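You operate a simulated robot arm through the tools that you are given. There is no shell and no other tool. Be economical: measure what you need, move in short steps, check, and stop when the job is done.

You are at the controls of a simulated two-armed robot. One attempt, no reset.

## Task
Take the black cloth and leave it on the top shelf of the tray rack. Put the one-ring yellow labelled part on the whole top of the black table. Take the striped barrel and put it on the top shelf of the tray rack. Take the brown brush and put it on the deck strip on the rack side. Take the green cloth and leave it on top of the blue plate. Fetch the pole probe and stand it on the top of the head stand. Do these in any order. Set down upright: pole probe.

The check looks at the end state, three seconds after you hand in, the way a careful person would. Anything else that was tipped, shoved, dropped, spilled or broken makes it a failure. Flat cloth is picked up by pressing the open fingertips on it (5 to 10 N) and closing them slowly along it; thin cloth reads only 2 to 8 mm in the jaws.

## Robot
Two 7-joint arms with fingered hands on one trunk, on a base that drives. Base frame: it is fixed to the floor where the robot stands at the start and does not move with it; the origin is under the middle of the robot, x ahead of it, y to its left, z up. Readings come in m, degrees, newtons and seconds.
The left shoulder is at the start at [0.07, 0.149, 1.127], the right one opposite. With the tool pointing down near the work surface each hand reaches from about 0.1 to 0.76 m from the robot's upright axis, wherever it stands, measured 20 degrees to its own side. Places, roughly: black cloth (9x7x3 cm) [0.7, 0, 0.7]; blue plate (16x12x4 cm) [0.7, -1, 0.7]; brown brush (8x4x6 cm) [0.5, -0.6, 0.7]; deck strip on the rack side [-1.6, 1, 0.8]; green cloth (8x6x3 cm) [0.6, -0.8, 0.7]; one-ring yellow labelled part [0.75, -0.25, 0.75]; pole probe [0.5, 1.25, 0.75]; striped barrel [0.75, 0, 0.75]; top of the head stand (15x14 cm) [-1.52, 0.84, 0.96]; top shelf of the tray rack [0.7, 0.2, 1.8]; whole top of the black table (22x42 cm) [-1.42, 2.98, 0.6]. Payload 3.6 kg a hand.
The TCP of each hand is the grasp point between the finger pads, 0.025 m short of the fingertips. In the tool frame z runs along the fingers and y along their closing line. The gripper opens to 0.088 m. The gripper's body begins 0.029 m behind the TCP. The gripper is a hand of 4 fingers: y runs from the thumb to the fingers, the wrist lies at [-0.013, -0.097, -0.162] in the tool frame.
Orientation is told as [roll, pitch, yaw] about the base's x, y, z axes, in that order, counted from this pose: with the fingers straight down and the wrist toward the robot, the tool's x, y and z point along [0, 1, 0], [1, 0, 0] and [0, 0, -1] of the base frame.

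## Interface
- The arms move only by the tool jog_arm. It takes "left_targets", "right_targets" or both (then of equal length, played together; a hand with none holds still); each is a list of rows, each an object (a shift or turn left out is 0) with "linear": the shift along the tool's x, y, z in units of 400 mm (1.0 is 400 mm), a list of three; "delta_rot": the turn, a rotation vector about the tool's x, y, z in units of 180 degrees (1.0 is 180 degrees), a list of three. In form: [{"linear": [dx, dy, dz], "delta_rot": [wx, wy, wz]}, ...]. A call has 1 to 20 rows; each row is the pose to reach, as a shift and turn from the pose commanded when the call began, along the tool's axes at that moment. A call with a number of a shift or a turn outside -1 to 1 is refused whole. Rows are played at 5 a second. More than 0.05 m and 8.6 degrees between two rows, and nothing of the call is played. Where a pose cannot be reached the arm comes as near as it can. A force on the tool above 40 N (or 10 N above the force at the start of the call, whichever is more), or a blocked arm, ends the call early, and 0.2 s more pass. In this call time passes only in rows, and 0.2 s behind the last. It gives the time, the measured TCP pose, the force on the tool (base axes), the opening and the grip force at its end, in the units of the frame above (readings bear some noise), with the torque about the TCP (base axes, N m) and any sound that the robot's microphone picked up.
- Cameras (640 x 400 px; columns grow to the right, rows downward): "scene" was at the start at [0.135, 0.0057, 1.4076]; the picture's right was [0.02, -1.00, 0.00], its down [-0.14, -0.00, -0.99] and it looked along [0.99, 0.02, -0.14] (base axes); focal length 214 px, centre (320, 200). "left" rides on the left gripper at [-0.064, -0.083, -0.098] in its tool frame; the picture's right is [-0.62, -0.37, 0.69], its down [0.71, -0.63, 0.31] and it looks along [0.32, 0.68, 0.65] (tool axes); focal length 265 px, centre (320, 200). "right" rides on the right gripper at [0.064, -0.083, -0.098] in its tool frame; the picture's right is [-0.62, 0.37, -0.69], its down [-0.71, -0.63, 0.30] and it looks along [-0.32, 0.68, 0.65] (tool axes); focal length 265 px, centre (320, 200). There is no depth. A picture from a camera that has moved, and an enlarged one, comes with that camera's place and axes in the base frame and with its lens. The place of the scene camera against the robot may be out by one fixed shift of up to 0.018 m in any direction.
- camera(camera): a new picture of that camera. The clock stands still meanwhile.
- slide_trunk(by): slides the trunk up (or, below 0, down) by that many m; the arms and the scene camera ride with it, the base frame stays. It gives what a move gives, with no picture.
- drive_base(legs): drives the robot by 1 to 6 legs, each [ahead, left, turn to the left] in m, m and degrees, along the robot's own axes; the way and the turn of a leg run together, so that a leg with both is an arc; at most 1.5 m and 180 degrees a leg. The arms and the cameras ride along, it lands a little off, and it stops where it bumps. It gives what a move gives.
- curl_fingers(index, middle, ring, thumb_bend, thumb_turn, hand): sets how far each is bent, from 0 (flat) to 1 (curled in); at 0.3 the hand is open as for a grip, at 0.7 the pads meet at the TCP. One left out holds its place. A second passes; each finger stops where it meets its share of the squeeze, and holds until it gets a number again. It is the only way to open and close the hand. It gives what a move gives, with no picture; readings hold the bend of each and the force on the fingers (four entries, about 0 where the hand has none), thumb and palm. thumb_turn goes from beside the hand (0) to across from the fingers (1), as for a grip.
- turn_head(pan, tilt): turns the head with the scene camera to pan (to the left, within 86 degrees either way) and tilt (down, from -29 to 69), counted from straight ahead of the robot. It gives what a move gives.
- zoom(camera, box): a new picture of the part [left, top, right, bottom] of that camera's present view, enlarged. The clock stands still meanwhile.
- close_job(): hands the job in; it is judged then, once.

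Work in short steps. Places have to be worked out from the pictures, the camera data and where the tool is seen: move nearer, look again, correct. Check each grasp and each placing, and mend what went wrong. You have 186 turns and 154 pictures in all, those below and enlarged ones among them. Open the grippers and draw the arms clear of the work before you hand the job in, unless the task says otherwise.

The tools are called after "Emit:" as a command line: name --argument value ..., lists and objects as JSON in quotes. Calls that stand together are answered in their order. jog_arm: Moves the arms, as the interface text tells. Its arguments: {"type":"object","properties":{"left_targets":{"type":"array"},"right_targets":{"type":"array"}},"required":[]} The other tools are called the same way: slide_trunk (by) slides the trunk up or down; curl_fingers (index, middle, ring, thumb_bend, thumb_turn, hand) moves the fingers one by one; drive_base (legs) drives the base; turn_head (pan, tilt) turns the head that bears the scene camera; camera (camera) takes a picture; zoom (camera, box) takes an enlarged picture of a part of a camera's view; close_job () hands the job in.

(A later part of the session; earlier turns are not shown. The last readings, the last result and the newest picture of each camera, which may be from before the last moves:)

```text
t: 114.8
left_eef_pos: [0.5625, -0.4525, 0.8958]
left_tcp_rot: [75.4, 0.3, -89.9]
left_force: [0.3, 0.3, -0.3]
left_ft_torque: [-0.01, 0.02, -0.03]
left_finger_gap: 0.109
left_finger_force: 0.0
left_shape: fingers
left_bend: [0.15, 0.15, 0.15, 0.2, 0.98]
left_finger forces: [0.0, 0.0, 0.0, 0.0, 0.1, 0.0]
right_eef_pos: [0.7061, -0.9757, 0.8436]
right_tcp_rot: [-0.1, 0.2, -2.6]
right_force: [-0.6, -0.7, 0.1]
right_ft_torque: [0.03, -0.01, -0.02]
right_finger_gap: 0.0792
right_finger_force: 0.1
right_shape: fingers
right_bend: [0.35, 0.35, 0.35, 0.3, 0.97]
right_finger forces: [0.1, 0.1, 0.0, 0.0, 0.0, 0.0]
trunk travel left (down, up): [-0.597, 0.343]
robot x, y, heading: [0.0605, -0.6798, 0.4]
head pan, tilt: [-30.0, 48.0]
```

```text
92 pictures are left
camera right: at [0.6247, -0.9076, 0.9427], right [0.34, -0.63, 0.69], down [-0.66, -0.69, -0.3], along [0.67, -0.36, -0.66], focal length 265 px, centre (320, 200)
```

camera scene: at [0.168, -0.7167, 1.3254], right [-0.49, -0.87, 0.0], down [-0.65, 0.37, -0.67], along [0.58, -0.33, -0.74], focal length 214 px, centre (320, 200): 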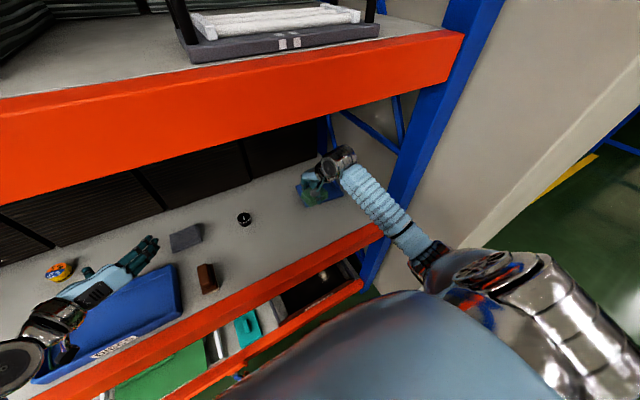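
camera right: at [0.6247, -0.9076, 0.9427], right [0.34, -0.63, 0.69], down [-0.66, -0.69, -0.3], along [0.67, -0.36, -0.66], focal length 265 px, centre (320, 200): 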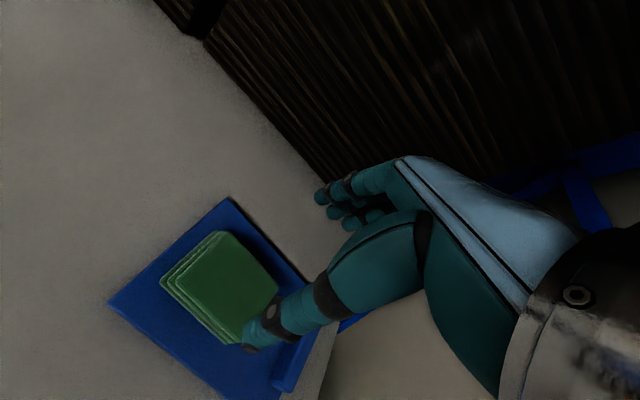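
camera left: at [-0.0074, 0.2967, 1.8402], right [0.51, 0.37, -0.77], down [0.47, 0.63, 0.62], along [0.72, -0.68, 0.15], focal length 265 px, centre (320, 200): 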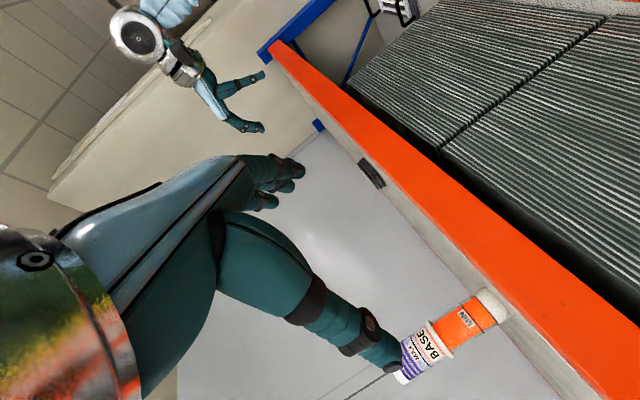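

Green cloth rests on the plate. I retract the right hand a bit and slide the robot left toward the brush.

Emit:
jog_arm --right_targets '[{"linear": [0, -0.1, 0]}, {"linear": [0, -0.2, 0]}, {"linear": [0, -0.3, 0]}, {"linear": [0, -0.4, 0]}]'

Emit:
drive_base --legs '[[0, 0.38, 0]]'

Emit:
camera --camera "right"

Emit:
turn_head --pan -15 --tilt 50

Emit:
camera --camera "scene"

```text
t: 115.8
left_eef_pos: [0.5609, -0.4523, 0.8971]
left_tcp_rot: [75.5, 0.2, -89.7]
left_force: [0.2, -0.8, 0.2]
left_ft_torque: [0.0, 0.01, 0.0]
left_finger_gap: 0.1091
left_finger_force: 0.2
left_shape: fingers
left_bend: [0.15, 0.15, 0.15, 0.2, 0.98]
left_finger forces: [0.0, 0.1, 0.1, 0.0, 0.1, 0.0]
right_eef_pos: [0.5446, -0.9687, 0.8441]
right_tcp_rot: [-0.1, 0.1, -2.5]
right_force: [0.2, 0.3, 0.8]
right_ft_torque: [0.01, -0.01, -0.02]
right_finger_gap: 0.0792
right_finger_force: 0.1
right_shape: fingers
right_bend: [0.35, 0.35, 0.35, 0.3, 0.97]
right_finger forces: [0.0, 0.0, 0.1, 0.0, 0.0, 0.0]
trunk travel left (down, up): [-0.597, 0.343]
robot x, y, heading: [0.0577, -0.6819, 0.4]
head pan, tilt: [-30.0, 48.0]
```

```text
t: 121.3
left_eef_pos: [0.5596, -0.0689, 0.8966]
left_tcp_rot: [75.4, 0.3, -89.8]
left_force: [0.1, -0.8, -0.3]
left_ft_torque: [0.0, 0.03, 0.0]
left_finger_gap: 0.1091
left_finger_force: 0.1
left_shape: fingers
left_bend: [0.15, 0.15, 0.15, 0.2, 0.98]
left_finger forces: [0.1, 0.1, 0.0, 0.0, 0.1, 0.0]
right_eef_pos: [0.5449, -0.5846, 0.8417]
right_tcp_rot: [-0.1, 0.3, -2.7]
right_force: [0.4, 0.6, 0.6]
right_ft_torque: [-0.01, 0.02, 0.01]
right_finger_gap: 0.0792
right_finger_force: 0.1
right_shape: fingers
right_bend: [0.35, 0.35, 0.35, 0.3, 0.97]
right_finger forces: [0.0, 0.0, 0.0, 0.0, 0.0, 0.0]
trunk travel left (down, up): [-0.597, 0.343]
robot x, y, heading: [0.0555, -0.2964, 0.3]
head pan, tilt: [-30.0, 48.0]
```

```text
91 pictures are left
camera right: at [0.4638, -0.5161, 0.942], right [0.34, -0.63, 0.69], down [-0.66, -0.69, -0.3], along [0.67, -0.36, -0.66], focal length 265 px, centre (320, 200)
```

right: 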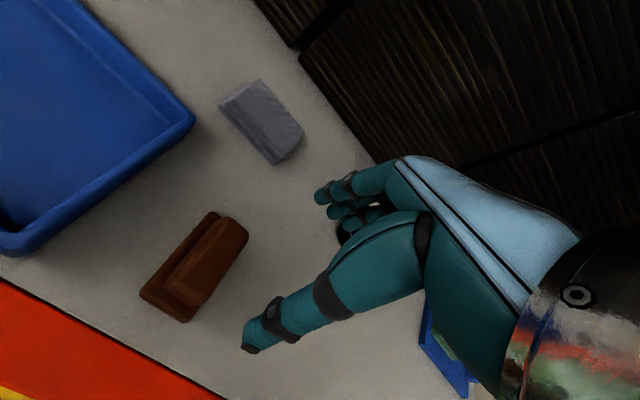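

```text
t: 122.0
left_eef_pos: [0.559, -0.0693, 0.8965]
left_tcp_rot: [75.3, 0.2, -89.8]
left_force: [-0.4, 0.8, 0.0]
left_ft_torque: [-0.01, -0.01, 0.01]
left_finger_gap: 0.1087
left_finger_force: 0.1
left_shape: fingers
left_bend: [0.15, 0.15, 0.15, 0.2, 0.98]
left_finger forces: [0.0, 0.0, 0.1, 0.1, 0.0, 0.1]
right_eef_pos: [0.5441, -0.5845, 0.8426]
right_tcp_rot: [-0.2, 0.3, -2.6]
right_force: [0.3, 0.6, 0.1]
right_ft_torque: [0.0, 0.03, 0.0]
right_finger_gap: 0.079
right_finger_force: 0.0
right_shape: fingers
right_bend: [0.35, 0.35, 0.35, 0.3, 0.97]
right_finger forces: [0.0, 0.0, 0.0, 0.0, 0.0, 0.0]
trunk travel left (down, up): [-0.597, 0.343]
robot x, y, heading: [0.0547, -0.2934, 0.2]
head pan, tilt: [-15.0, 50.0]
```

```text
90 pictures are left
camera scene: at [0.1711, -0.3108, 1.3227], right [-0.25, -0.97, 0.0], down [-0.74, 0.19, -0.64], along [0.62, -0.16, -0.77], focal length 214 px, centre (320, 200)
```

scene: 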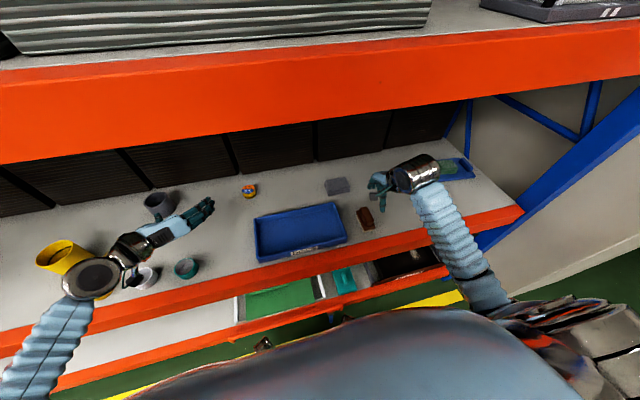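

The brush lies along x: x 0.50–0.576, y −0.546…−0.58, centre (0.538,−0.563). I turn the right hand 92° about vertical to grip it across its 4 cm width.

Emit:
jog_arm --right_targets '[{"linear": [0.005, -0.001, 0], "delta_rot": [0, 0, -0.0465]}, {"linear": [0.01, -0.003, 0], "delta_rot": [0, 0, -0.093]}, {"linear": [0.015, -0.004, 0], "delta_rot": [0, 0, -0.1395]}, {"linear": [0.02, -0.006, 0], "delta_rot": [0, 0, -0.186]}, {"linear": [0.025, -0.008, 0], "delta_rot": [0, 0, -0.2325]}, {"linear": [0.03, -0.009, 0], "delta_rot": [0, 0, -0.279]}, {"linear": [0.035, -0.01, 0], "delta_rot": [0, 0, -0.325]}, {"linear": [0.04, -0.012, 0], "delta_rot": [0, 0, -0.372]}, {"linear": [0.045, -0.013, 0], "delta_rot": [0, 0, -0.418]}, {"linear": [0.05, -0.014, 0], "delta_rot": [0, 0, -0.465]}, {"linear": [0.0525, -0.015, 0], "delta_rot": [0, 0, -0.511]}]'

Emit:
camera --camera "right"

Emit:
camera --camera "scene"

```text
t: 124.4
left_eef_pos: [0.5595, -0.0685, 0.896]
left_tcp_rot: [75.4, 0.2, -89.8]
left_force: [-0.7, 0.2, 0.0]
left_ft_torque: [0.0, 0.01, 0.01]
left_finger_gap: 0.1089
left_finger_force: 0.1
left_shape: fingers
left_bend: [0.15, 0.15, 0.15, 0.2, 0.98]
left_finger forces: [0.0, 0.1, 0.0, 0.0, 0.1, 0.0]
right_eef_pos: [0.5389, -0.5635, 0.8425]
right_tcp_rot: [0.3, 0.1, 89.6]
right_force: [0.0, 0.0, -0.2]
right_ft_torque: [0.05, 0.01, 0.0]
right_finger_gap: 0.0795
right_finger_force: 0.0
right_shape: fingers
right_bend: [0.35, 0.35, 0.35, 0.3, 0.97]
right_finger forces: [0.1, 0.0, 0.0, 0.1, 0.0, 0.0]
trunk travel left (down, up): [-0.597, 0.343]
robot x, y, heading: [0.0558, -0.2957, 0.3]
head pan, tilt: [-15.0, 50.0]
```

```text
89 pictures are left
camera right: at [0.4743, -0.6454, 0.9421], right [0.63, 0.37, 0.69], down [0.71, -0.64, -0.31], along [0.33, 0.68, -0.66], focal length 265 px, centre (320, 200)
```

right: 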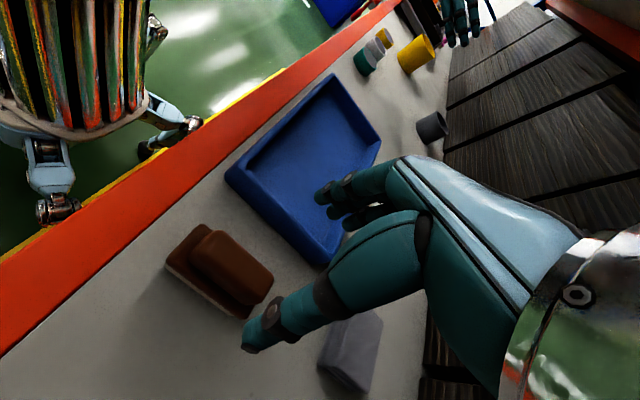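

```text
88 pictures are left
camera scene: at [0.1717, -0.3106, 1.3226], right [-0.25, -0.97, 0.0], down [-0.74, 0.19, -0.64], along [0.62, -0.16, -0.77], focal length 214 px, centre (320, 200)
```

scene: 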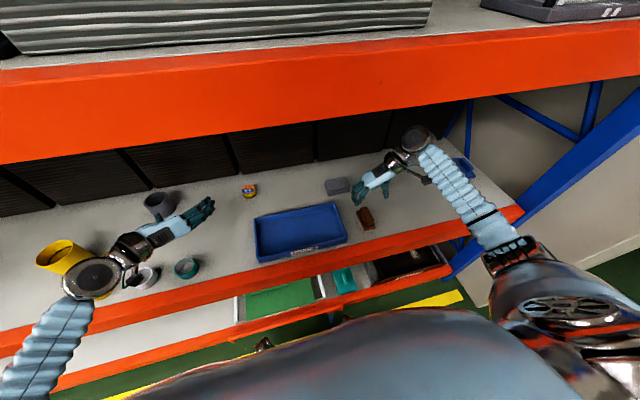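

Brush centre refined to ≈(0.532,−0.568); tray edge is at y≈−0.495, so fingers fit. I descend.

Emit:
jog_arm --right_targets '[{"linear": [0.015, -0.01, 0.08]}, {"linear": [0.015, -0.01, 0.16]}, {"linear": [0.015, -0.01, 0.21]}]'

Emit:
camera --camera "right"

```text
t: 125.2
left_eef_pos: [0.559, -0.0686, 0.8967]
left_tcp_rot: [75.4, 0.3, -89.8]
left_force: [-0.6, -0.2, 0.7]
left_ft_torque: [-0.02, 0.02, 0.03]
left_finger_gap: 0.1087
left_finger_force: 0.1
left_shape: fingers
left_bend: [0.15, 0.15, 0.15, 0.2, 0.98]
left_finger forces: [0.1, 0.0, 0.0, 0.1, 0.0, 0.1]
right_eef_pos: [0.5319, -0.5681, 0.7591]
right_tcp_rot: [0.2, 0.1, 89.4]
right_force: [-0.3, -1.1, -0.2]
right_ft_torque: [-0.02, -0.03, -0.01]
right_finger_gap: 0.0793
right_finger_force: 0.0
right_shape: fingers
right_bend: [0.35, 0.35, 0.35, 0.3, 0.97]
right_finger forces: [0.0, 0.0, 0.0, 0.0, 0.0, 0.0]
trunk travel left (down, up): [-0.597, 0.343]
robot x, y, heading: [0.0528, -0.3005, 0.4]
head pan, tilt: [-15.0, 50.0]
```

```text
87 pictures are left
camera right: at [0.4655, -0.6505, 0.8592], right [0.63, 0.36, 0.69], down [0.71, -0.64, -0.31], along [0.33, 0.68, -0.66], focal length 265 px, centre (320, 200)
```

right: 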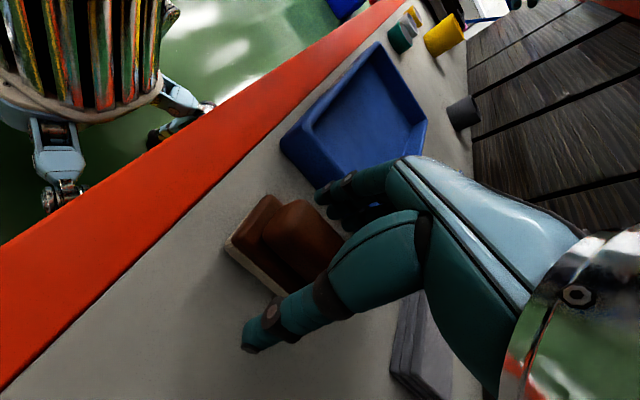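

The brush is between thumb and fingers. A further 1.6 cm down, then close and lift.

Emit:
jog_arm --right_targets '[{"linear": [0, 0, 0.02]}, {"linear": [0, 0, 0.04]}]'

Emit:
curl_fingers --hand "right" --index 0.7 --middle 0.7 --ring 0.7 --thumb_bend 0.7

Emit:
jog_arm --right_targets '[{"linear": [0, 0, -0.08]}, {"linear": [0, 0, -0.16]}, {"linear": [0, 0, -0.24]}]'

Emit:
camera --camera "right"

```text
t: 125.8
left_eef_pos: [0.5592, -0.0695, 0.8956]
left_tcp_rot: [75.4, 0.2, -89.8]
left_force: [0.1, 0.4, -0.3]
left_ft_torque: [-0.04, 0.0, -0.02]
left_finger_gap: 0.1086
left_finger_force: 0.1
left_shape: fingers
left_bend: [0.15, 0.15, 0.15, 0.2, 0.98]
left_finger forces: [0.1, 0.1, 0.0, 0.1, 0.0, 0.0]
right_eef_pos: [0.5309, -0.5678, 0.7424]
right_tcp_rot: [0.3, 0.2, 89.4]
right_force: [0.1, -0.8, 1.0]
right_ft_torque: [-0.02, -0.02, 0.0]
right_finger_gap: 0.0792
right_finger_force: 0.0
right_shape: fingers
right_bend: [0.35, 0.35, 0.35, 0.3, 0.97]
right_finger forces: [0.0, 0.0, 0.0, 0.0, 0.0, 0.0]
trunk travel left (down, up): [-0.597, 0.343]
robot x, y, heading: [0.056, -0.2951, 0.2]
head pan, tilt: [-15.0, 50.0]
```

```text
t: 126.8
left_eef_pos: [0.5586, -0.0681, 0.8963]
left_tcp_rot: [75.5, 0.3, -89.8]
left_force: [0.2, 0.2, -0.9]
left_ft_torque: [0.0, 0.01, -0.01]
left_finger_gap: 0.109
left_finger_force: 0.1
left_shape: fingers
left_bend: [0.15, 0.15, 0.15, 0.2, 0.98]
left_finger forces: [0.0, 0.0, 0.0, 0.1, 0.1, 0.1]
right_eef_pos: [0.5327, -0.5672, 0.7429]
right_tcp_rot: [0.3, 0.1, 89.4]
right_force: [-0.4, 0.7, 0.1]
right_ft_torque: [0.0, 0.02, -0.01]
right_finger_gap: 0.033
right_finger_force: 13.7
right_shape: fingers
right_bend: [0.6, 0.64, 0.65, 0.5, 0.94]
right_finger forces: [5.7, 4.8, 3.0, 0.0, 13.4, 0.0]
trunk travel left (down, up): [-0.597, 0.343]
robot x, y, heading: [0.0605, -0.2932, 0.4]
head pan, tilt: [-15.0, 50.0]
```

```text
t: 127.6
left_eef_pos: [0.5606, -0.0684, 0.8963]
left_tcp_rot: [75.4, 0.2, -89.8]
left_force: [-0.6, -0.1, -0.5]
left_ft_torque: [-0.01, 0.02, 0.01]
left_finger_gap: 0.1089
left_finger_force: 0.1
left_shape: fingers
left_bend: [0.15, 0.15, 0.15, 0.2, 0.98]
left_finger forces: [0.0, 0.1, 0.0, 0.1, 0.0, 0.0]
right_eef_pos: [0.5328, -0.5661, 0.839]
right_tcp_rot: [0.3, 0.1, 89.4]
right_force: [1.2, -0.4, -0.7]
right_ft_torque: [0.02, 0.0, 0.03]
right_finger_gap: 0.0333
right_finger_force: 13.9
right_shape: fingers
right_bend: [0.6, 0.64, 0.65, 0.5, 0.94]
right_finger forces: [5.7, 4.8, 2.9, 0.0, 13.4, 0.0]
trunk travel left (down, up): [-0.597, 0.343]
robot x, y, heading: [0.056, -0.2956, 0.3]
head pan, tilt: [-15.0, 50.0]
```

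```text
86 pictures are left
camera right: at [0.4672, -0.6477, 0.9391], right [0.63, 0.36, 0.69], down [0.71, -0.64, -0.31], along [0.33, 0.68, -0.66], focal length 265 px, centre (320, 200)
```

right: 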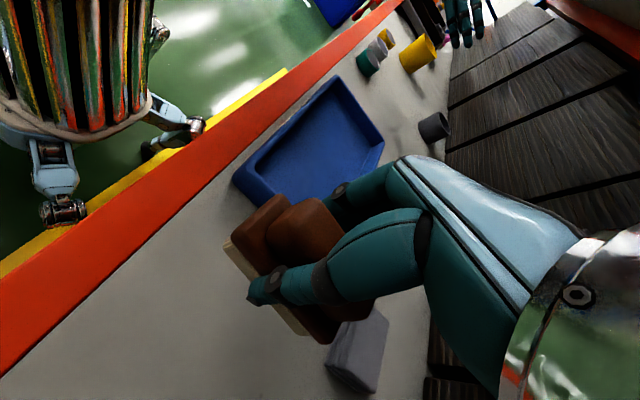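

Brush is held level. Now the left hand: rotate it to point down (about its closing axis) while lowering slightly, for the yellow part.

Emit:
jog_arm --left_targets '[{"linear": [-0.011, 0, 0.003], "delta_rot": [0, -0.046, 0]}, {"linear": [-0.021, 0, 0.006], "delta_rot": [0, -0.092, 0]}, {"linear": [-0.032, 0, 0.009], "delta_rot": [0, -0.138, 0]}, {"linear": [-0.043, 0, 0.012], "delta_rot": [0, -0.184, 0]}, {"linear": [-0.054, 0, 0.014], "delta_rot": [0, -0.23, 0]}, {"linear": [-0.064, 0, 0.017], "delta_rot": [0, -0.276, 0]}, {"linear": [-0.075, 0, 0.02], "delta_rot": [0, -0.322, 0]}, {"linear": [-0.086, 0, 0.023], "delta_rot": [0, -0.368, 0]}, {"linear": [-0.097, 0, 0.026], "delta_rot": [0, -0.414, 0]}]'

Emit:
camera --camera "left"

Emit:
camera --camera "scene"

```text
t: 129.6
left_eef_pos: [0.5607, -0.0681, 0.8538]
left_tcp_rot: [0.6, 0.2, -89.9]
left_force: [0.2, -0.4, 0.0]
left_ft_torque: [-0.03, -0.01, 0.01]
left_finger_gap: 0.1091
left_finger_force: 0.1
left_shape: fingers
left_bend: [0.15, 0.15, 0.15, 0.2, 0.98]
left_finger forces: [0.0, 0.0, 0.1, 0.1, 0.1, 0.1]
right_eef_pos: [0.5339, -0.5669, 0.8379]
right_tcp_rot: [0.3, 0.1, 89.4]
right_force: [0.7, 0.2, -0.4]
right_ft_torque: [0.01, 0.05, 0.02]
right_finger_gap: 0.0332
right_finger_force: 13.7
right_shape: fingers
right_bend: [0.6, 0.64, 0.65, 0.5, 0.94]
right_finger forces: [5.8, 4.8, 3.0, 0.1, 13.4, 0.1]
trunk travel left (down, up): [-0.597, 0.343]
robot x, y, heading: [0.052, -0.2947, 0.5]
head pan, tilt: [-15.0, 50.0]
```

```text
85 pictures are left
camera left: at [0.495, 0.014, 0.9515], right [-0.61, 0.37, -0.7], down [0.72, 0.63, -0.29], along [0.33, -0.68, -0.65], focal length 265 px, centre (320, 200)
```

left: 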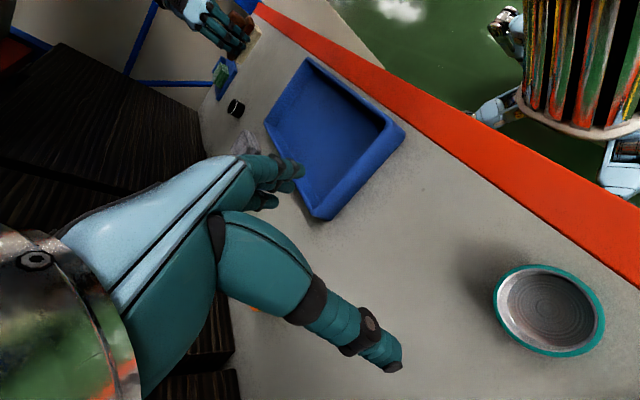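

```text
84 pictures are left
camera scene: at [0.1724, -0.3111, 1.3225], right [-0.25, -0.97, 0.0], down [-0.74, 0.19, -0.64], along [0.62, -0.16, -0.77], focal length 214 px, centre (320, 200)
```

scene: 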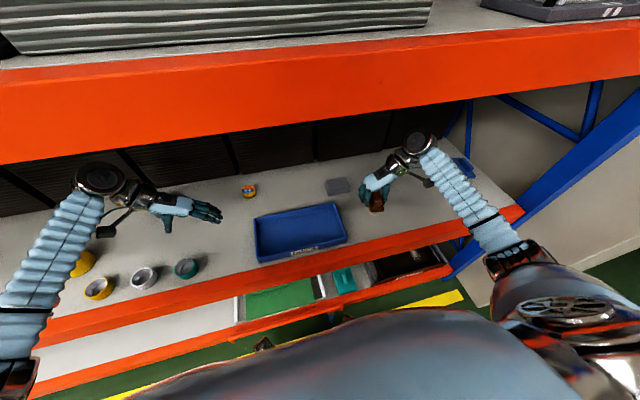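

Hand points down. I move it above the yellow part at ≈(0.765,−0.185).

Emit:
jog_arm --left_targets '[{"linear": [0.085, 0.048, 0]}, {"linear": [0.17, 0.096, 0]}, {"linear": [0.255, 0.144, 0]}, {"linear": [0.34, 0.192, 0]}, {"linear": [0.425, 0.24, 0]}, {"linear": [0.505, 0.29, 0.02]}, {"linear": [0.51, 0.29, 0.09]}]'

Emit:
camera --camera "left"

Emit:
zoom --camera "scene" --box '[170, 130, 330, 230]'

```text
t: 131.2
left_eef_pos: [0.7045, -0.1817, 0.8411]
left_tcp_rot: [0.9, 0.3, -89.9]
left_force: [0.0, -0.3, -0.4]
left_ft_torque: [0.02, 0.03, 0.07]
left_finger_gap: 0.109
left_finger_force: 0.1
left_shape: fingers
left_bend: [0.15, 0.15, 0.15, 0.2, 0.98]
left_finger forces: [0.1, 0.1, 0.0, 0.0, 0.0, 0.0]
left hand out of reach, approached as far as the arm can: row 5, 6, 7
right_eef_pos: [0.5333, -0.567, 0.8396]
right_tcp_rot: [0.3, 0.2, 89.3]
right_force: [-0.2, 0.1, -1.1]
right_ft_torque: [-0.01, 0.01, 0.0]
right_finger_gap: 0.0336
right_finger_force: 13.6
right_shape: fingers
right_bend: [0.6, 0.64, 0.65, 0.5, 0.94]
right_finger forces: [5.8, 4.8, 2.9, 0.0, 13.4, 0.0]
trunk travel left (down, up): [-0.597, 0.343]
robot x, y, heading: [0.0551, -0.2949, 0.7]
head pan, tilt: [-15.0, 50.0]
```

```text
83 pictures are left
camera left: at [0.6382, -0.0984, 0.9374], right [-0.61, 0.37, -0.7], down [0.72, 0.63, -0.29], along [0.34, -0.68, -0.65], focal length 265 px, centre (320, 200)
```

left: 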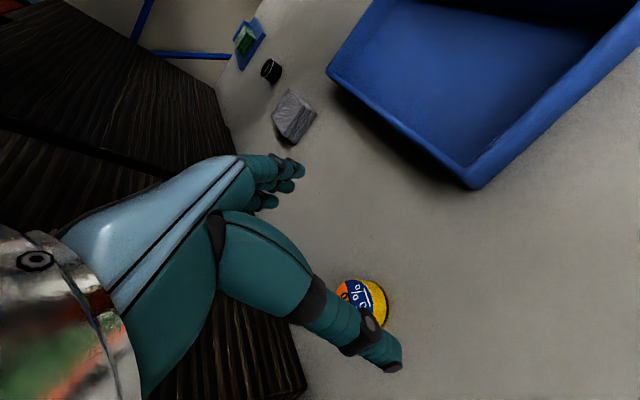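

```text
4.00 times, centred on (250, 180) of scene
camera zoom: at [0.1723, -0.3125, 1.3226], right [-0.25, -0.97, 0.0], down [-0.74, 0.19, -0.64], along [0.62, -0.16, -0.77], focal length 858 px, centre (600, 280)
```

zoom: 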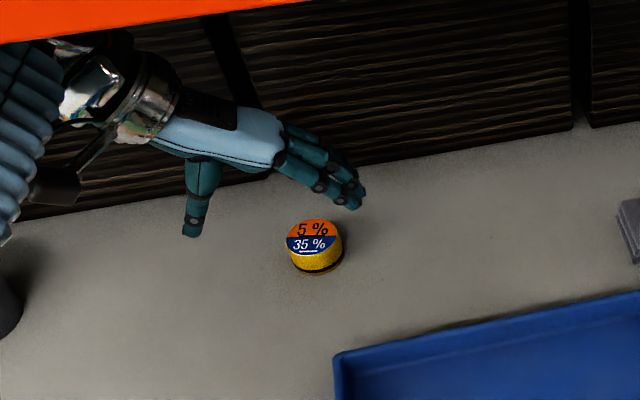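

Yellow part at ≈(0.76,−0.189). The left arm is at its reach limit, so I drive forward 5 cm.

Emit:
drive_base --legs '[[0.05, 0, 0]]'

Emit:
camera --camera "left"

```text
t: 132.3
left_eef_pos: [0.7389, -0.1823, 0.8409]
left_tcp_rot: [1.0, 0.1, -90.2]
left_force: [-0.1, 0.1, 0.0]
left_ft_torque: [-0.04, 0.04, 0.0]
left_finger_gap: 0.1091
left_finger_force: 0.2
left_shape: fingers
left_bend: [0.15, 0.15, 0.15, 0.2, 0.98]
left_finger forces: [0.1, 0.0, 0.0, 0.0, 0.0, 0.0]
right_eef_pos: [0.5667, -0.5661, 0.8356]
right_tcp_rot: [0.6, 0.1, 89.4]
right_force: [0.0, 0.6, -0.9]
right_ft_torque: [-0.01, 0.05, 0.04]
right_finger_gap: 0.0332
right_finger_force: 13.6
right_shape: fingers
right_bend: [0.61, 0.64, 0.65, 0.5, 0.94]
right_finger forces: [5.7, 4.7, 2.9, 0.0, 13.3, 0.1]
trunk travel left (down, up): [-0.597, 0.343]
robot x, y, heading: [0.0812, -0.2941, 0.6]
head pan, tilt: [-15.0, 50.0]
stopped in leg 1: the robot was blocked; the commanded pose is now the measured one
```

```text
81 pictures are left
camera left: at [0.6718, -0.0989, 0.9371], right [-0.61, 0.37, -0.7], down [0.72, 0.63, -0.29], along [0.33, -0.68, -0.65], focal length 265 px, centre (320, 200)
```

left: 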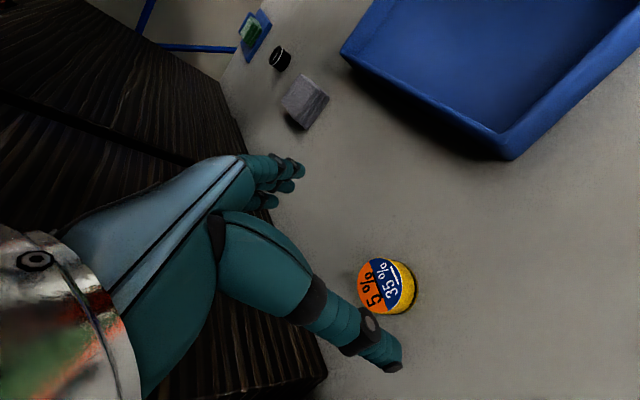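

Drive stopped slightly short. I tilt the left hand 25° forward instead, which gains reach, and centre it over the part.

Emit:
jog_arm --left_targets '[{"linear": [0.01, 0, 0], "delta_rot": [0, 0.046, 0]}, {"linear": [0.03, 0, 0.02], "delta_rot": [0, 0.092, 0]}, {"linear": [0.06, 0, 0.06], "delta_rot": [0, 0.139, 0]}]'

Emit:
camera --camera "left"

Emit:
camera --camera "scene"

```text
t: 133.1
left_eef_pos: [0.7556, -0.1806, 0.8235]
left_tcp_rot: [26.7, 0.1, -90.0]
left_force: [-0.8, 0.1, -0.7]
left_ft_torque: [-0.01, -0.02, 0.03]
left_finger_gap: 0.109
left_finger_force: 0.1
left_shape: fingers
left_bend: [0.15, 0.15, 0.15, 0.2, 0.98]
left_finger forces: [0.0, 0.1, 0.0, 0.1, 0.1, 0.0]
right_eef_pos: [0.5604, -0.566, 0.8401]
right_tcp_rot: [0.2, 0.1, 89.4]
right_force: [-0.2, 1.7, -0.8]
right_ft_torque: [0.0, 0.02, 0.0]
right_finger_gap: 0.0334
right_finger_force: 13.5
right_shape: fingers
right_bend: [0.61, 0.64, 0.65, 0.5, 0.94]
right_finger forces: [5.7, 4.7, 2.8, 0.0, 13.4, 0.0]
trunk travel left (down, up): [-0.597, 0.343]
robot x, y, heading: [0.0797, -0.2957, 0.5]
head pan, tilt: [-15.0, 50.0]
```

```text
80 pictures are left
camera left: at [0.6535, -0.0983, 0.8818], right [-0.24, 0.37, -0.9], down [0.78, 0.63, 0.05], along [0.58, -0.68, -0.44], focal length 265 px, centre (320, 200)
```

left: 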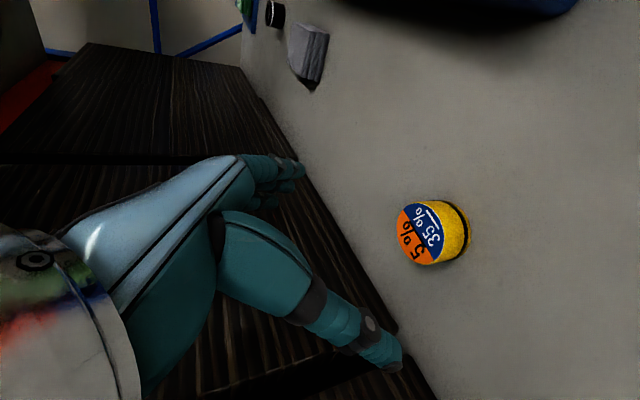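

```text
79 pictures are left
camera scene: at [0.1934, -0.3097, 1.323], right [-0.25, -0.97, 0.0], down [-0.74, 0.19, -0.64], along [0.62, -0.16, -0.76], focal length 214 px, centre (320, 200)
```

scene: 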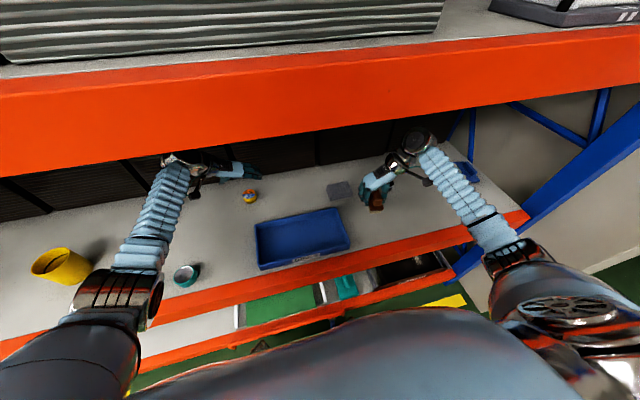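

Aligned: part ≈(0.765,−0.184). I descend vertically 9 cm.

Emit:
jog_arm --left_targets '[{"linear": [-0.034, 0.003, 0.067]}, {"linear": [-0.067, 0.006, 0.134]}, {"linear": [-0.09, 0.008, 0.18]}, {"linear": [-0.101, 0.008, 0.201]}]'

Emit:
camera --camera "left"

```text
t: 134.1
left_eef_pos: [0.7581, -0.1824, 0.731]
left_tcp_rot: [26.5, 0.1, -90.0]
left_force: [0.6, 0.4, -1.1]
left_ft_torque: [-0.01, -0.01, -0.03]
left_finger_gap: 0.1089
left_finger_force: 0.0
left_shape: fingers
left_bend: [0.15, 0.15, 0.15, 0.2, 0.98]
left_finger forces: [0.1, 0.0, 0.1, 0.0, 0.0, 0.0]
right_eef_pos: [0.562, -0.5664, 0.8391]
right_tcp_rot: [0.4, 0.2, 89.5]
right_force: [0.1, 0.5, -0.8]
right_ft_torque: [-0.02, -0.04, -0.04]
right_finger_gap: 0.0335
right_finger_force: 13.1
right_shape: fingers
right_bend: [0.61, 0.64, 0.65, 0.5, 0.94]
right_finger forces: [5.8, 4.8, 2.9, 0.0, 13.3, 0.0]
trunk travel left (down, up): [-0.597, 0.343]
robot x, y, heading: [0.0795, -0.2961, 0.4]
head pan, tilt: [-15.0, 50.0]
```

```text
78 pictures are left
camera left: at [0.6573, -0.0993, 0.7899], right [-0.25, 0.37, -0.9], down [0.78, 0.63, 0.05], along [0.58, -0.68, -0.44], focal length 265 px, centre (320, 200)
```

left: 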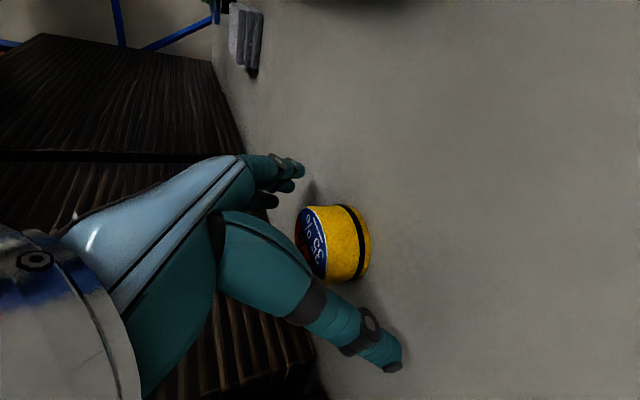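

The part is between fingers and thumb. I close on it.

Emit:
curl_fingers --hand "left" --index 0.75 --middle 0.75 --ring 0.75 --thumb_bend 0.65

Emit:
camera --camera "left"

```text
t: 135.1
left_eef_pos: [0.7583, -0.1825, 0.7335]
left_tcp_rot: [26.5, 0.2, -90.2]
left_force: [-0.2, -2.0, 2.5]
left_ft_torque: [0.06, 0.02, 0.02]
left_finger_gap: 0.0353
left_finger_force: 21.8
left_shape: fingers
left_bend: [0.61, 0.61, 0.71, 0.5, 0.93]
left_finger forces: [7.5, 7.5, 7.4, 0.0, 20.6, 0.0]
right_eef_pos: [0.5612, -0.5662, 0.8389]
right_tcp_rot: [0.3, 0.2, 89.5]
right_force: [0.0, -0.5, -0.6]
right_ft_torque: [0.01, 0.0, -0.02]
right_finger_gap: 0.0332
right_finger_force: 13.9
right_shape: fingers
right_bend: [0.61, 0.64, 0.65, 0.5, 0.94]
right_finger forces: [5.6, 4.7, 2.9, 0.0, 13.3, 0.0]
trunk travel left (down, up): [-0.597, 0.343]
robot x, y, heading: [0.0759, -0.294, 0.3]
head pan, tilt: [-15.0, 50.0]
```

```text
77 pictures are left
camera left: at [0.6569, -0.0998, 0.7907], right [-0.24, 0.37, -0.9], down [0.78, 0.63, 0.05], along [0.58, -0.68, -0.44], focal length 265 px, centre (320, 200)
```

left: 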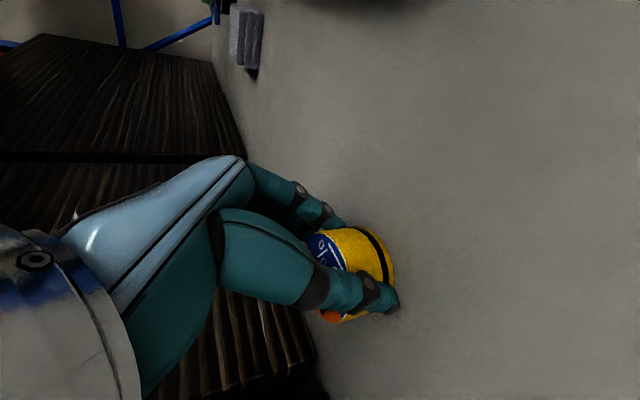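

Gripped at 21 N. I lift 11 cm and check.

Emit:
jog_arm --left_targets '[{"linear": [0.04, 0, -0.08]}, {"linear": [0.08, 0, -0.16]}, {"linear": [0.12, 0, -0.24]}]'

Emit:
camera --camera "left"

```text
t: 135.9
left_eef_pos: [0.7614, -0.1837, 0.8396]
left_tcp_rot: [26.2, 0.2, -90.0]
left_force: [-0.1, 0.0, -3.6]
left_ft_torque: [-0.04, 0.03, 0.01]
left_finger_gap: 0.0355
left_finger_force: 20.4
left_shape: fingers
left_bend: [0.61, 0.62, 0.72, 0.5, 0.92]
left_finger forces: [6.5, 6.9, 6.9, 0.0, 20.3, 0.0]
right_eef_pos: [0.5613, -0.5659, 0.8393]
right_tcp_rot: [0.3, 0.2, 89.4]
right_force: [0.9, 0.4, -1.0]
right_ft_torque: [0.01, 0.03, 0.0]
right_finger_gap: 0.0332
right_finger_force: 13.1
right_shape: fingers
right_bend: [0.61, 0.64, 0.65, 0.5, 0.94]
right_finger forces: [5.6, 4.6, 2.9, 0.1, 13.4, 0.0]
trunk travel left (down, up): [-0.597, 0.343]
robot x, y, heading: [0.0807, -0.2933, 0.4]
head pan, tilt: [-15.0, 50.0]
```

```text
76 pictures are left
camera left: at [0.6597, -0.1004, 0.8982], right [-0.25, 0.37, -0.89], down [0.78, 0.63, 0.05], along [0.58, -0.68, -0.44], focal length 265 px, centre (320, 200)
```

left: 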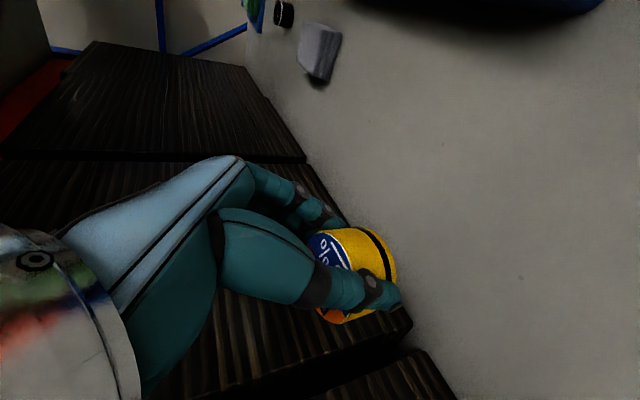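

The yellow part is held. I back out of the rack and look left/behind for the destinations.

Emit:
drive_base --legs '[[-0.5, 0, 0]]'

Emit:
turn_head --pan 80 --tilt 15

Emit:
camera --camera "scene"

```text
t: 142.6
left_eef_pos: [0.2788, -0.1893, 0.8399]
left_tcp_rot: [26.4, 0.2, -90.3]
left_force: [-1.0, 0.8, -2.8]
left_ft_torque: [-0.03, 0.05, 0.0]
left_finger_gap: 0.0352
left_finger_force: 20.7
left_shape: fingers
left_bend: [0.61, 0.62, 0.72, 0.5, 0.92]
left_finger forces: [6.1, 7.0, 7.4, 0.0, 20.5, 0.0]
right_eef_pos: [0.0797, -0.57, 0.8384]
right_tcp_rot: [0.3, 0.2, 89.2]
right_force: [-0.7, -0.2, -0.6]
right_ft_torque: [0.01, 0.0, 0.0]
right_finger_gap: 0.033
right_finger_force: 13.1
right_shape: fingers
right_bend: [0.61, 0.64, 0.65, 0.5, 0.94]
right_finger forces: [5.7, 4.8, 2.9, 0.0, 13.3, 0.0]
trunk travel left (down, up): [-0.597, 0.343]
robot x, y, heading: [-0.3997, -0.2941, 0.1]
head pan, tilt: [-15.0, 50.0]
```

```text
t: 144.3
left_eef_pos: [0.2798, -0.1878, 0.8404]
left_tcp_rot: [26.4, 0.1, -90.4]
left_force: [0.0, -0.5, -2.6]
left_ft_torque: [-0.01, 0.02, 0.0]
left_finger_gap: 0.0354
left_finger_force: 20.4
left_shape: fingers
left_bend: [0.61, 0.62, 0.72, 0.5, 0.92]
left_finger forces: [6.1, 6.9, 7.5, 0.1, 20.6, 0.0]
right_eef_pos: [0.0797, -0.5701, 0.8397]
right_tcp_rot: [0.3, 0.3, 89.2]
right_force: [0.2, 0.8, -0.7]
right_ft_torque: [0.03, 0.01, -0.02]
right_finger_gap: 0.0332
right_finger_force: 13.2
right_shape: fingers
right_bend: [0.61, 0.64, 0.65, 0.5, 0.94]
right_finger forces: [5.6, 4.8, 2.9, 0.0, 13.4, 0.1]
trunk travel left (down, up): [-0.597, 0.343]
robot x, y, heading: [-0.4034, -0.2983, 0.1]
head pan, tilt: [80.0, 15.0]
```

```text
75 pictures are left
camera scene: at [-0.3443, -0.2017, 1.3763], right [0.99, -0.17, 0.0], down [-0.04, -0.26, -0.97], along [0.16, 0.95, -0.26], focal length 214 px, centre (320, 200)
```

scene: 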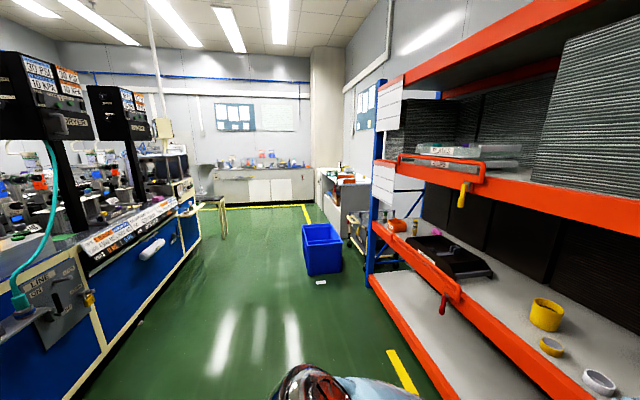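

An aisle with a workbench line whose front is at about x≈−1.45 lies behind me. I retract the left hand, then turn around in the aisle.

Emit:
jog_arm --left_targets '[{"linear": [-0.093, 0, -0.047]}, {"linear": [-0.186, 0, -0.094]}, {"linear": [-0.279, 0, -0.14]}, {"linear": [-0.372, 0, -0.187]}, {"linear": [-0.465, 0, -0.234]}, {"linear": [-0.55, 0, -0.28]}]'

Emit:
drive_base --legs '[[-0.05, 0.3, 0], [0, 0, 175]]'

Emit:
turn_head --pan -20 --tilt 20

Emit:
camera --camera "scene"

```text
t: 145.7
left_eef_pos: [0.0327, -0.1886, 0.8459]
left_tcp_rot: [26.5, 0.0, -90.4]
left_force: [0.0, -0.3, -2.7]
left_ft_torque: [-0.08, -0.01, 0.0]
left_finger_gap: 0.0349
left_finger_force: 20.2
left_shape: fingers
left_bend: [0.61, 0.62, 0.73, 0.5, 0.92]
left_finger forces: [5.8, 6.6, 7.4, 0.0, 20.1, 0.0]
right_eef_pos: [0.0784, -0.5698, 0.8387]
right_tcp_rot: [0.3, 0.2, 89.2]
right_force: [-0.1, -0.2, -0.8]
right_ft_torque: [0.0, -0.01, 0.0]
right_finger_gap: 0.0334
right_finger_force: 13.0
right_shape: fingers
right_bend: [0.61, 0.64, 0.65, 0.5, 0.94]
right_finger forces: [5.6, 4.6, 2.9, 0.0, 13.3, 0.0]
trunk travel left (down, up): [-0.597, 0.343]
robot x, y, heading: [-0.404, -0.2975, 0.3]
head pan, tilt: [80.0, 15.0]
```

```text
t: 169.2
left_eef_pos: [-0.9012, -0.0678, 0.8452]
left_tcp_rot: [26.4, 0.1, 84.4]
left_force: [-0.1, -0.2, -2.7]
left_ft_torque: [0.02, -0.02, -0.03]
left_finger_gap: 0.0318
left_finger_force: 18.7
left_shape: fingers
left_bend: [0.71, 0.63, 0.73, 0.5, 0.92]
left_finger forces: [4.3, 5.9, 8.4, 0.0, 18.5, 0.0]
right_eef_pos: [-0.9125, 0.3171, 0.8395]
right_tcp_rot: [0.3, 0.2, -96.1]
right_force: [0.2, 0.7, -0.4]
right_ft_torque: [-0.04, -0.02, -0.02]
right_finger_gap: 0.0331
right_finger_force: 12.6
right_shape: fingers
right_bend: [0.61, 0.65, 0.66, 0.5, 0.94]
right_finger forces: [5.8, 4.2, 2.5, 0.1, 12.5, 0.1]
trunk travel left (down, up): [-0.597, 0.343]
robot x, y, heading: [-0.4543, 0.0003, 174.9]
head pan, tilt: [80.0, 15.0]
```

```text
t: 170.9
left_eef_pos: [-0.9021, -0.0682, 0.8446]
left_tcp_rot: [26.4, 0.0, 84.5]
left_force: [0.8, -0.4, -2.8]
left_ft_torque: [0.03, -0.06, -0.06]
left_finger_gap: 0.0318
left_finger_force: 19.1
left_shape: fingers
left_bend: [0.71, 0.63, 0.73, 0.5, 0.92]
left_finger forces: [4.4, 5.8, 8.5, 0.0, 18.5, 0.1]
right_eef_pos: [-0.9112, 0.3156, 0.8392]
right_tcp_rot: [0.3, 0.2, -95.9]
right_force: [-1.0, -0.2, -0.7]
right_ft_torque: [0.0, 0.03, 0.01]
right_finger_gap: 0.0333
right_finger_force: 12.4
right_shape: fingers
right_bend: [0.61, 0.65, 0.66, 0.5, 0.94]
right_finger forces: [5.8, 4.1, 2.4, 0.0, 12.4, 0.0]
trunk travel left (down, up): [-0.597, 0.343]
robot x, y, heading: [-0.451, 0.0038, 174.9]
head pan, tilt: [-20.0, 20.0]
```

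```text
74 pictures are left
camera scene: at [-0.5987, 0.0494, 1.3682], right [0.42, 0.91, 0.0], down [0.31, -0.14, -0.94], along [-0.85, 0.4, -0.34], focal length 214 px, centre (320, 200)
```

scene: 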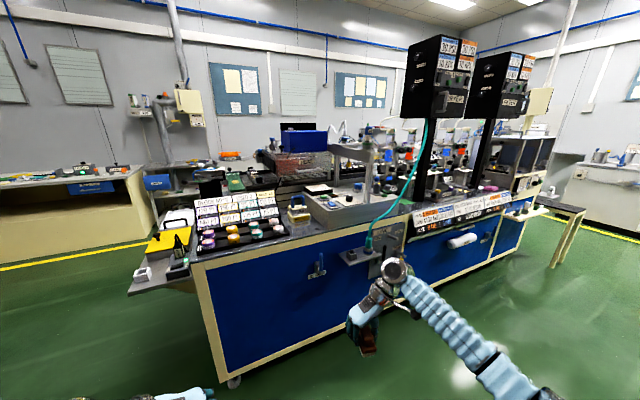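

I zoom in on the bench around the deck strip and head stand, and check the left grip.

Emit:
zoom --camera "scene" --box '[180, 120, 420, 270]'

Emit:
zoom --camera "scene" --box '[360, 130, 600, 280]'

Emit:
camera --camera "left"

```text
2.67 times, centred on (300, 195) of scene
camera zoom: at [-0.5987, 0.0494, 1.3682], right [0.42, 0.91, 0.0], down [0.31, -0.14, -0.94], along [-0.85, 0.4, -0.34], focal length 572 px, centre (373, 213)
```

zoom: 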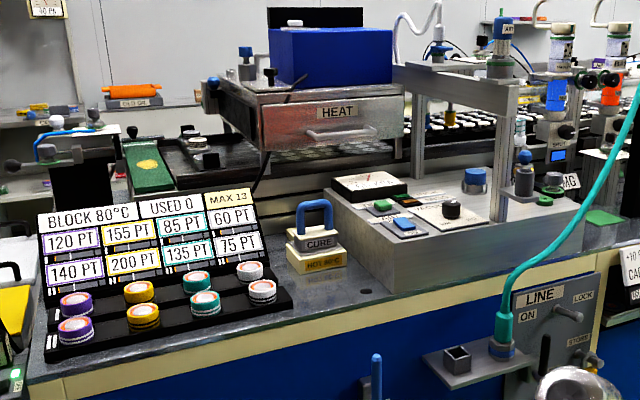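

```text
2.67 times, centred on (480, 205) of scene
camera zoom: at [-0.5987, 0.0494, 1.3682], right [0.42, 0.91, 0.0], down [0.31, -0.14, -0.94], along [-0.85, 0.4, -0.34], focal length 572 px, centre (-107, 187)
```

zoom: 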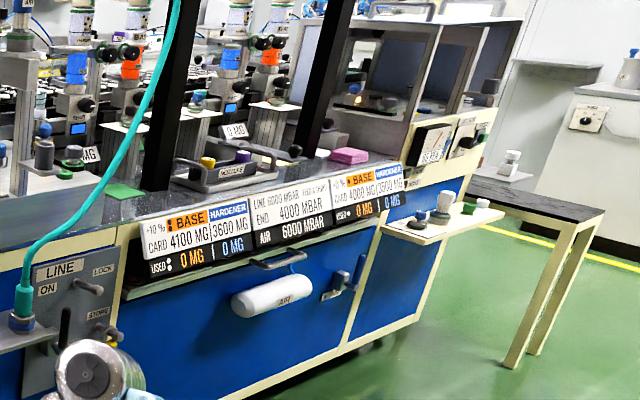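

```text
71 pictures are left
camera left: at [-0.8086, -0.1602, 0.9037], right [0.21, -0.39, -0.9], down [-0.83, -0.55, 0.05], along [-0.51, 0.74, -0.44], focal length 265 px, centre (320, 200)
```

left: 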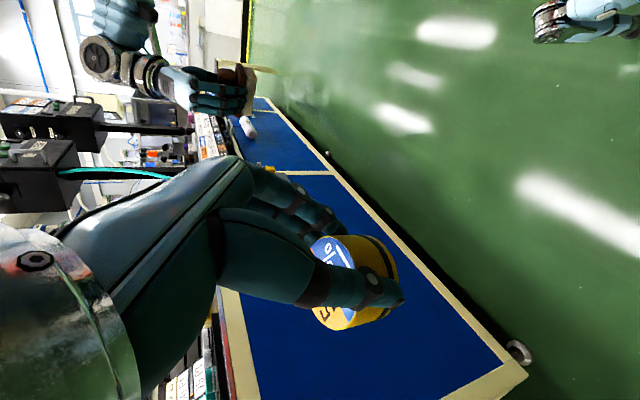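

Yellow part is still held. I move alongside the bench to y≈0.8 for a closer look.

Emit:
drive_base --legs '[[0.1, -0.8, 5]]'

Emit:
turn_head --pan 0 --tilt 28

Emit:
camera --camera "scene"

```text
t: 181.2
left_eef_pos: [-0.9567, 0.6752, 0.8452]
left_tcp_rot: [26.4, 0.2, 89.2]
left_force: [-0.2, -0.1, -2.7]
left_ft_torque: [0.04, -0.05, 0.04]
left_finger_gap: 0.0316
left_finger_force: 18.4
left_shape: fingers
left_bend: [0.71, 0.63, 0.73, 0.5, 0.92]
left_finger forces: [4.4, 5.9, 8.6, 0.0, 18.2, 0.1]
right_eef_pos: [-1.0, 1.0581, 0.8383]
right_tcp_rot: [0.3, 0.3, -91.2]
right_force: [-0.1, 0.2, -0.5]
right_ft_torque: [-0.03, 0.0, 0.01]
right_finger_gap: 0.0328
right_finger_force: 12.7
right_shape: fingers
right_bend: [0.61, 0.65, 0.66, 0.5, 0.94]
right_finger forces: [5.8, 4.1, 2.4, 0.1, 12.2, 0.1]
trunk travel left (down, up): [-0.597, 0.343]
robot x, y, heading: [-0.5193, 0.7857, 179.9]
head pan, tilt: [-20.0, 20.0]
```

```text
t: 182.0
left_eef_pos: [-0.9589, 0.6742, 0.8455]
left_tcp_rot: [26.4, 0.3, 89.2]
left_force: [-1.0, 0.2, -1.9]
left_ft_torque: [0.02, -0.05, 0.06]
left_finger_gap: 0.0316
left_finger_force: 18.0
left_shape: fingers
left_bend: [0.71, 0.63, 0.73, 0.5, 0.92]
left_finger forces: [4.5, 5.7, 8.6, 0.0, 18.3, 0.0]
right_eef_pos: [-0.9994, 1.0579, 0.8386]
right_tcp_rot: [0.4, 0.3, -91.2]
right_force: [0.3, 0.6, -0.5]
right_ft_torque: [0.01, -0.01, -0.02]
right_finger_gap: 0.0331
right_finger_force: 12.2
right_shape: fingers
right_bend: [0.61, 0.65, 0.66, 0.5, 0.94]
right_finger forces: [5.8, 4.1, 2.4, 0.1, 12.2, 0.0]
trunk travel left (down, up): [-0.597, 0.343]
robot x, y, heading: [-0.5204, 0.7799, 179.8]
head pan, tilt: [0.0, 28.0]
```

```text
70 pictures are left
camera scene: at [-0.6696, 0.7853, 1.3553], right [0.01, 1.0, 0.0], down [0.47, 0.0, -0.88], along [-0.88, 0.01, -0.47], focal length 214 px, centre (320, 200)
```

scene: 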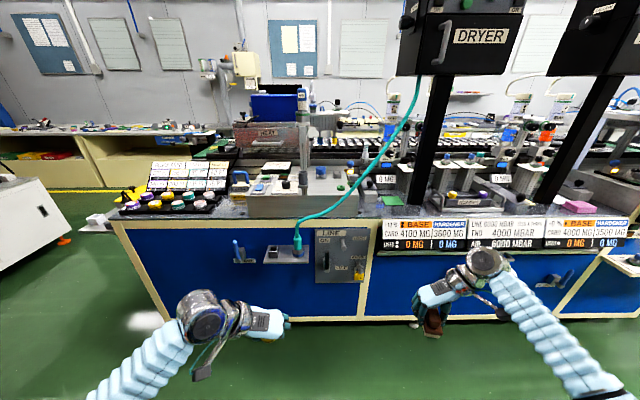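

Emit:
zoom --camera "scene" --box '[230, 130, 390, 230]'

Emit:
zoom --camera "scene" --box '[320, 130, 480, 230]'

```text
4.00 times, centred on (310, 180) of scene
camera zoom: at [-0.6696, 0.7853, 1.3553], right [0.01, 1.0, 0.0], down [0.47, 0.0, -0.88], along [-0.88, 0.01, -0.47], focal length 858 px, centre (360, 280)
```

zoom: 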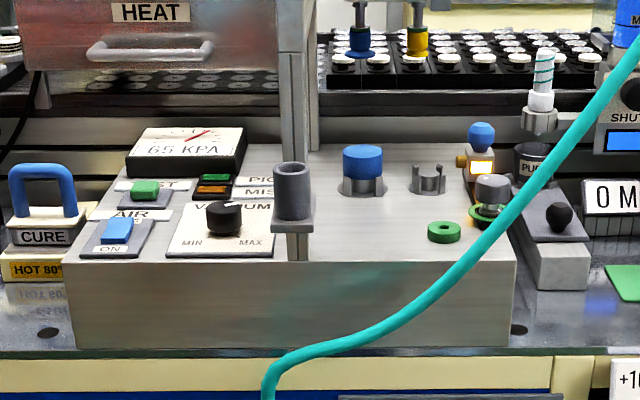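

```text
4.00 times, centred on (400, 180) of scene
camera zoom: at [-0.6696, 0.7853, 1.3553], right [0.01, 1.0, 0.0], down [0.47, 0.0, -0.88], along [-0.88, 0.01, -0.47], focal length 858 px, centre (0, 280)
```

zoom: 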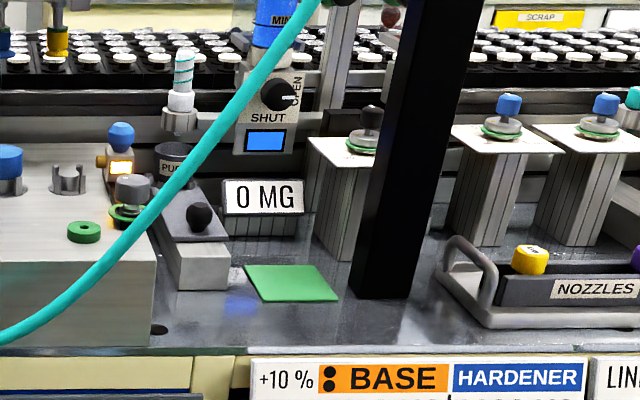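

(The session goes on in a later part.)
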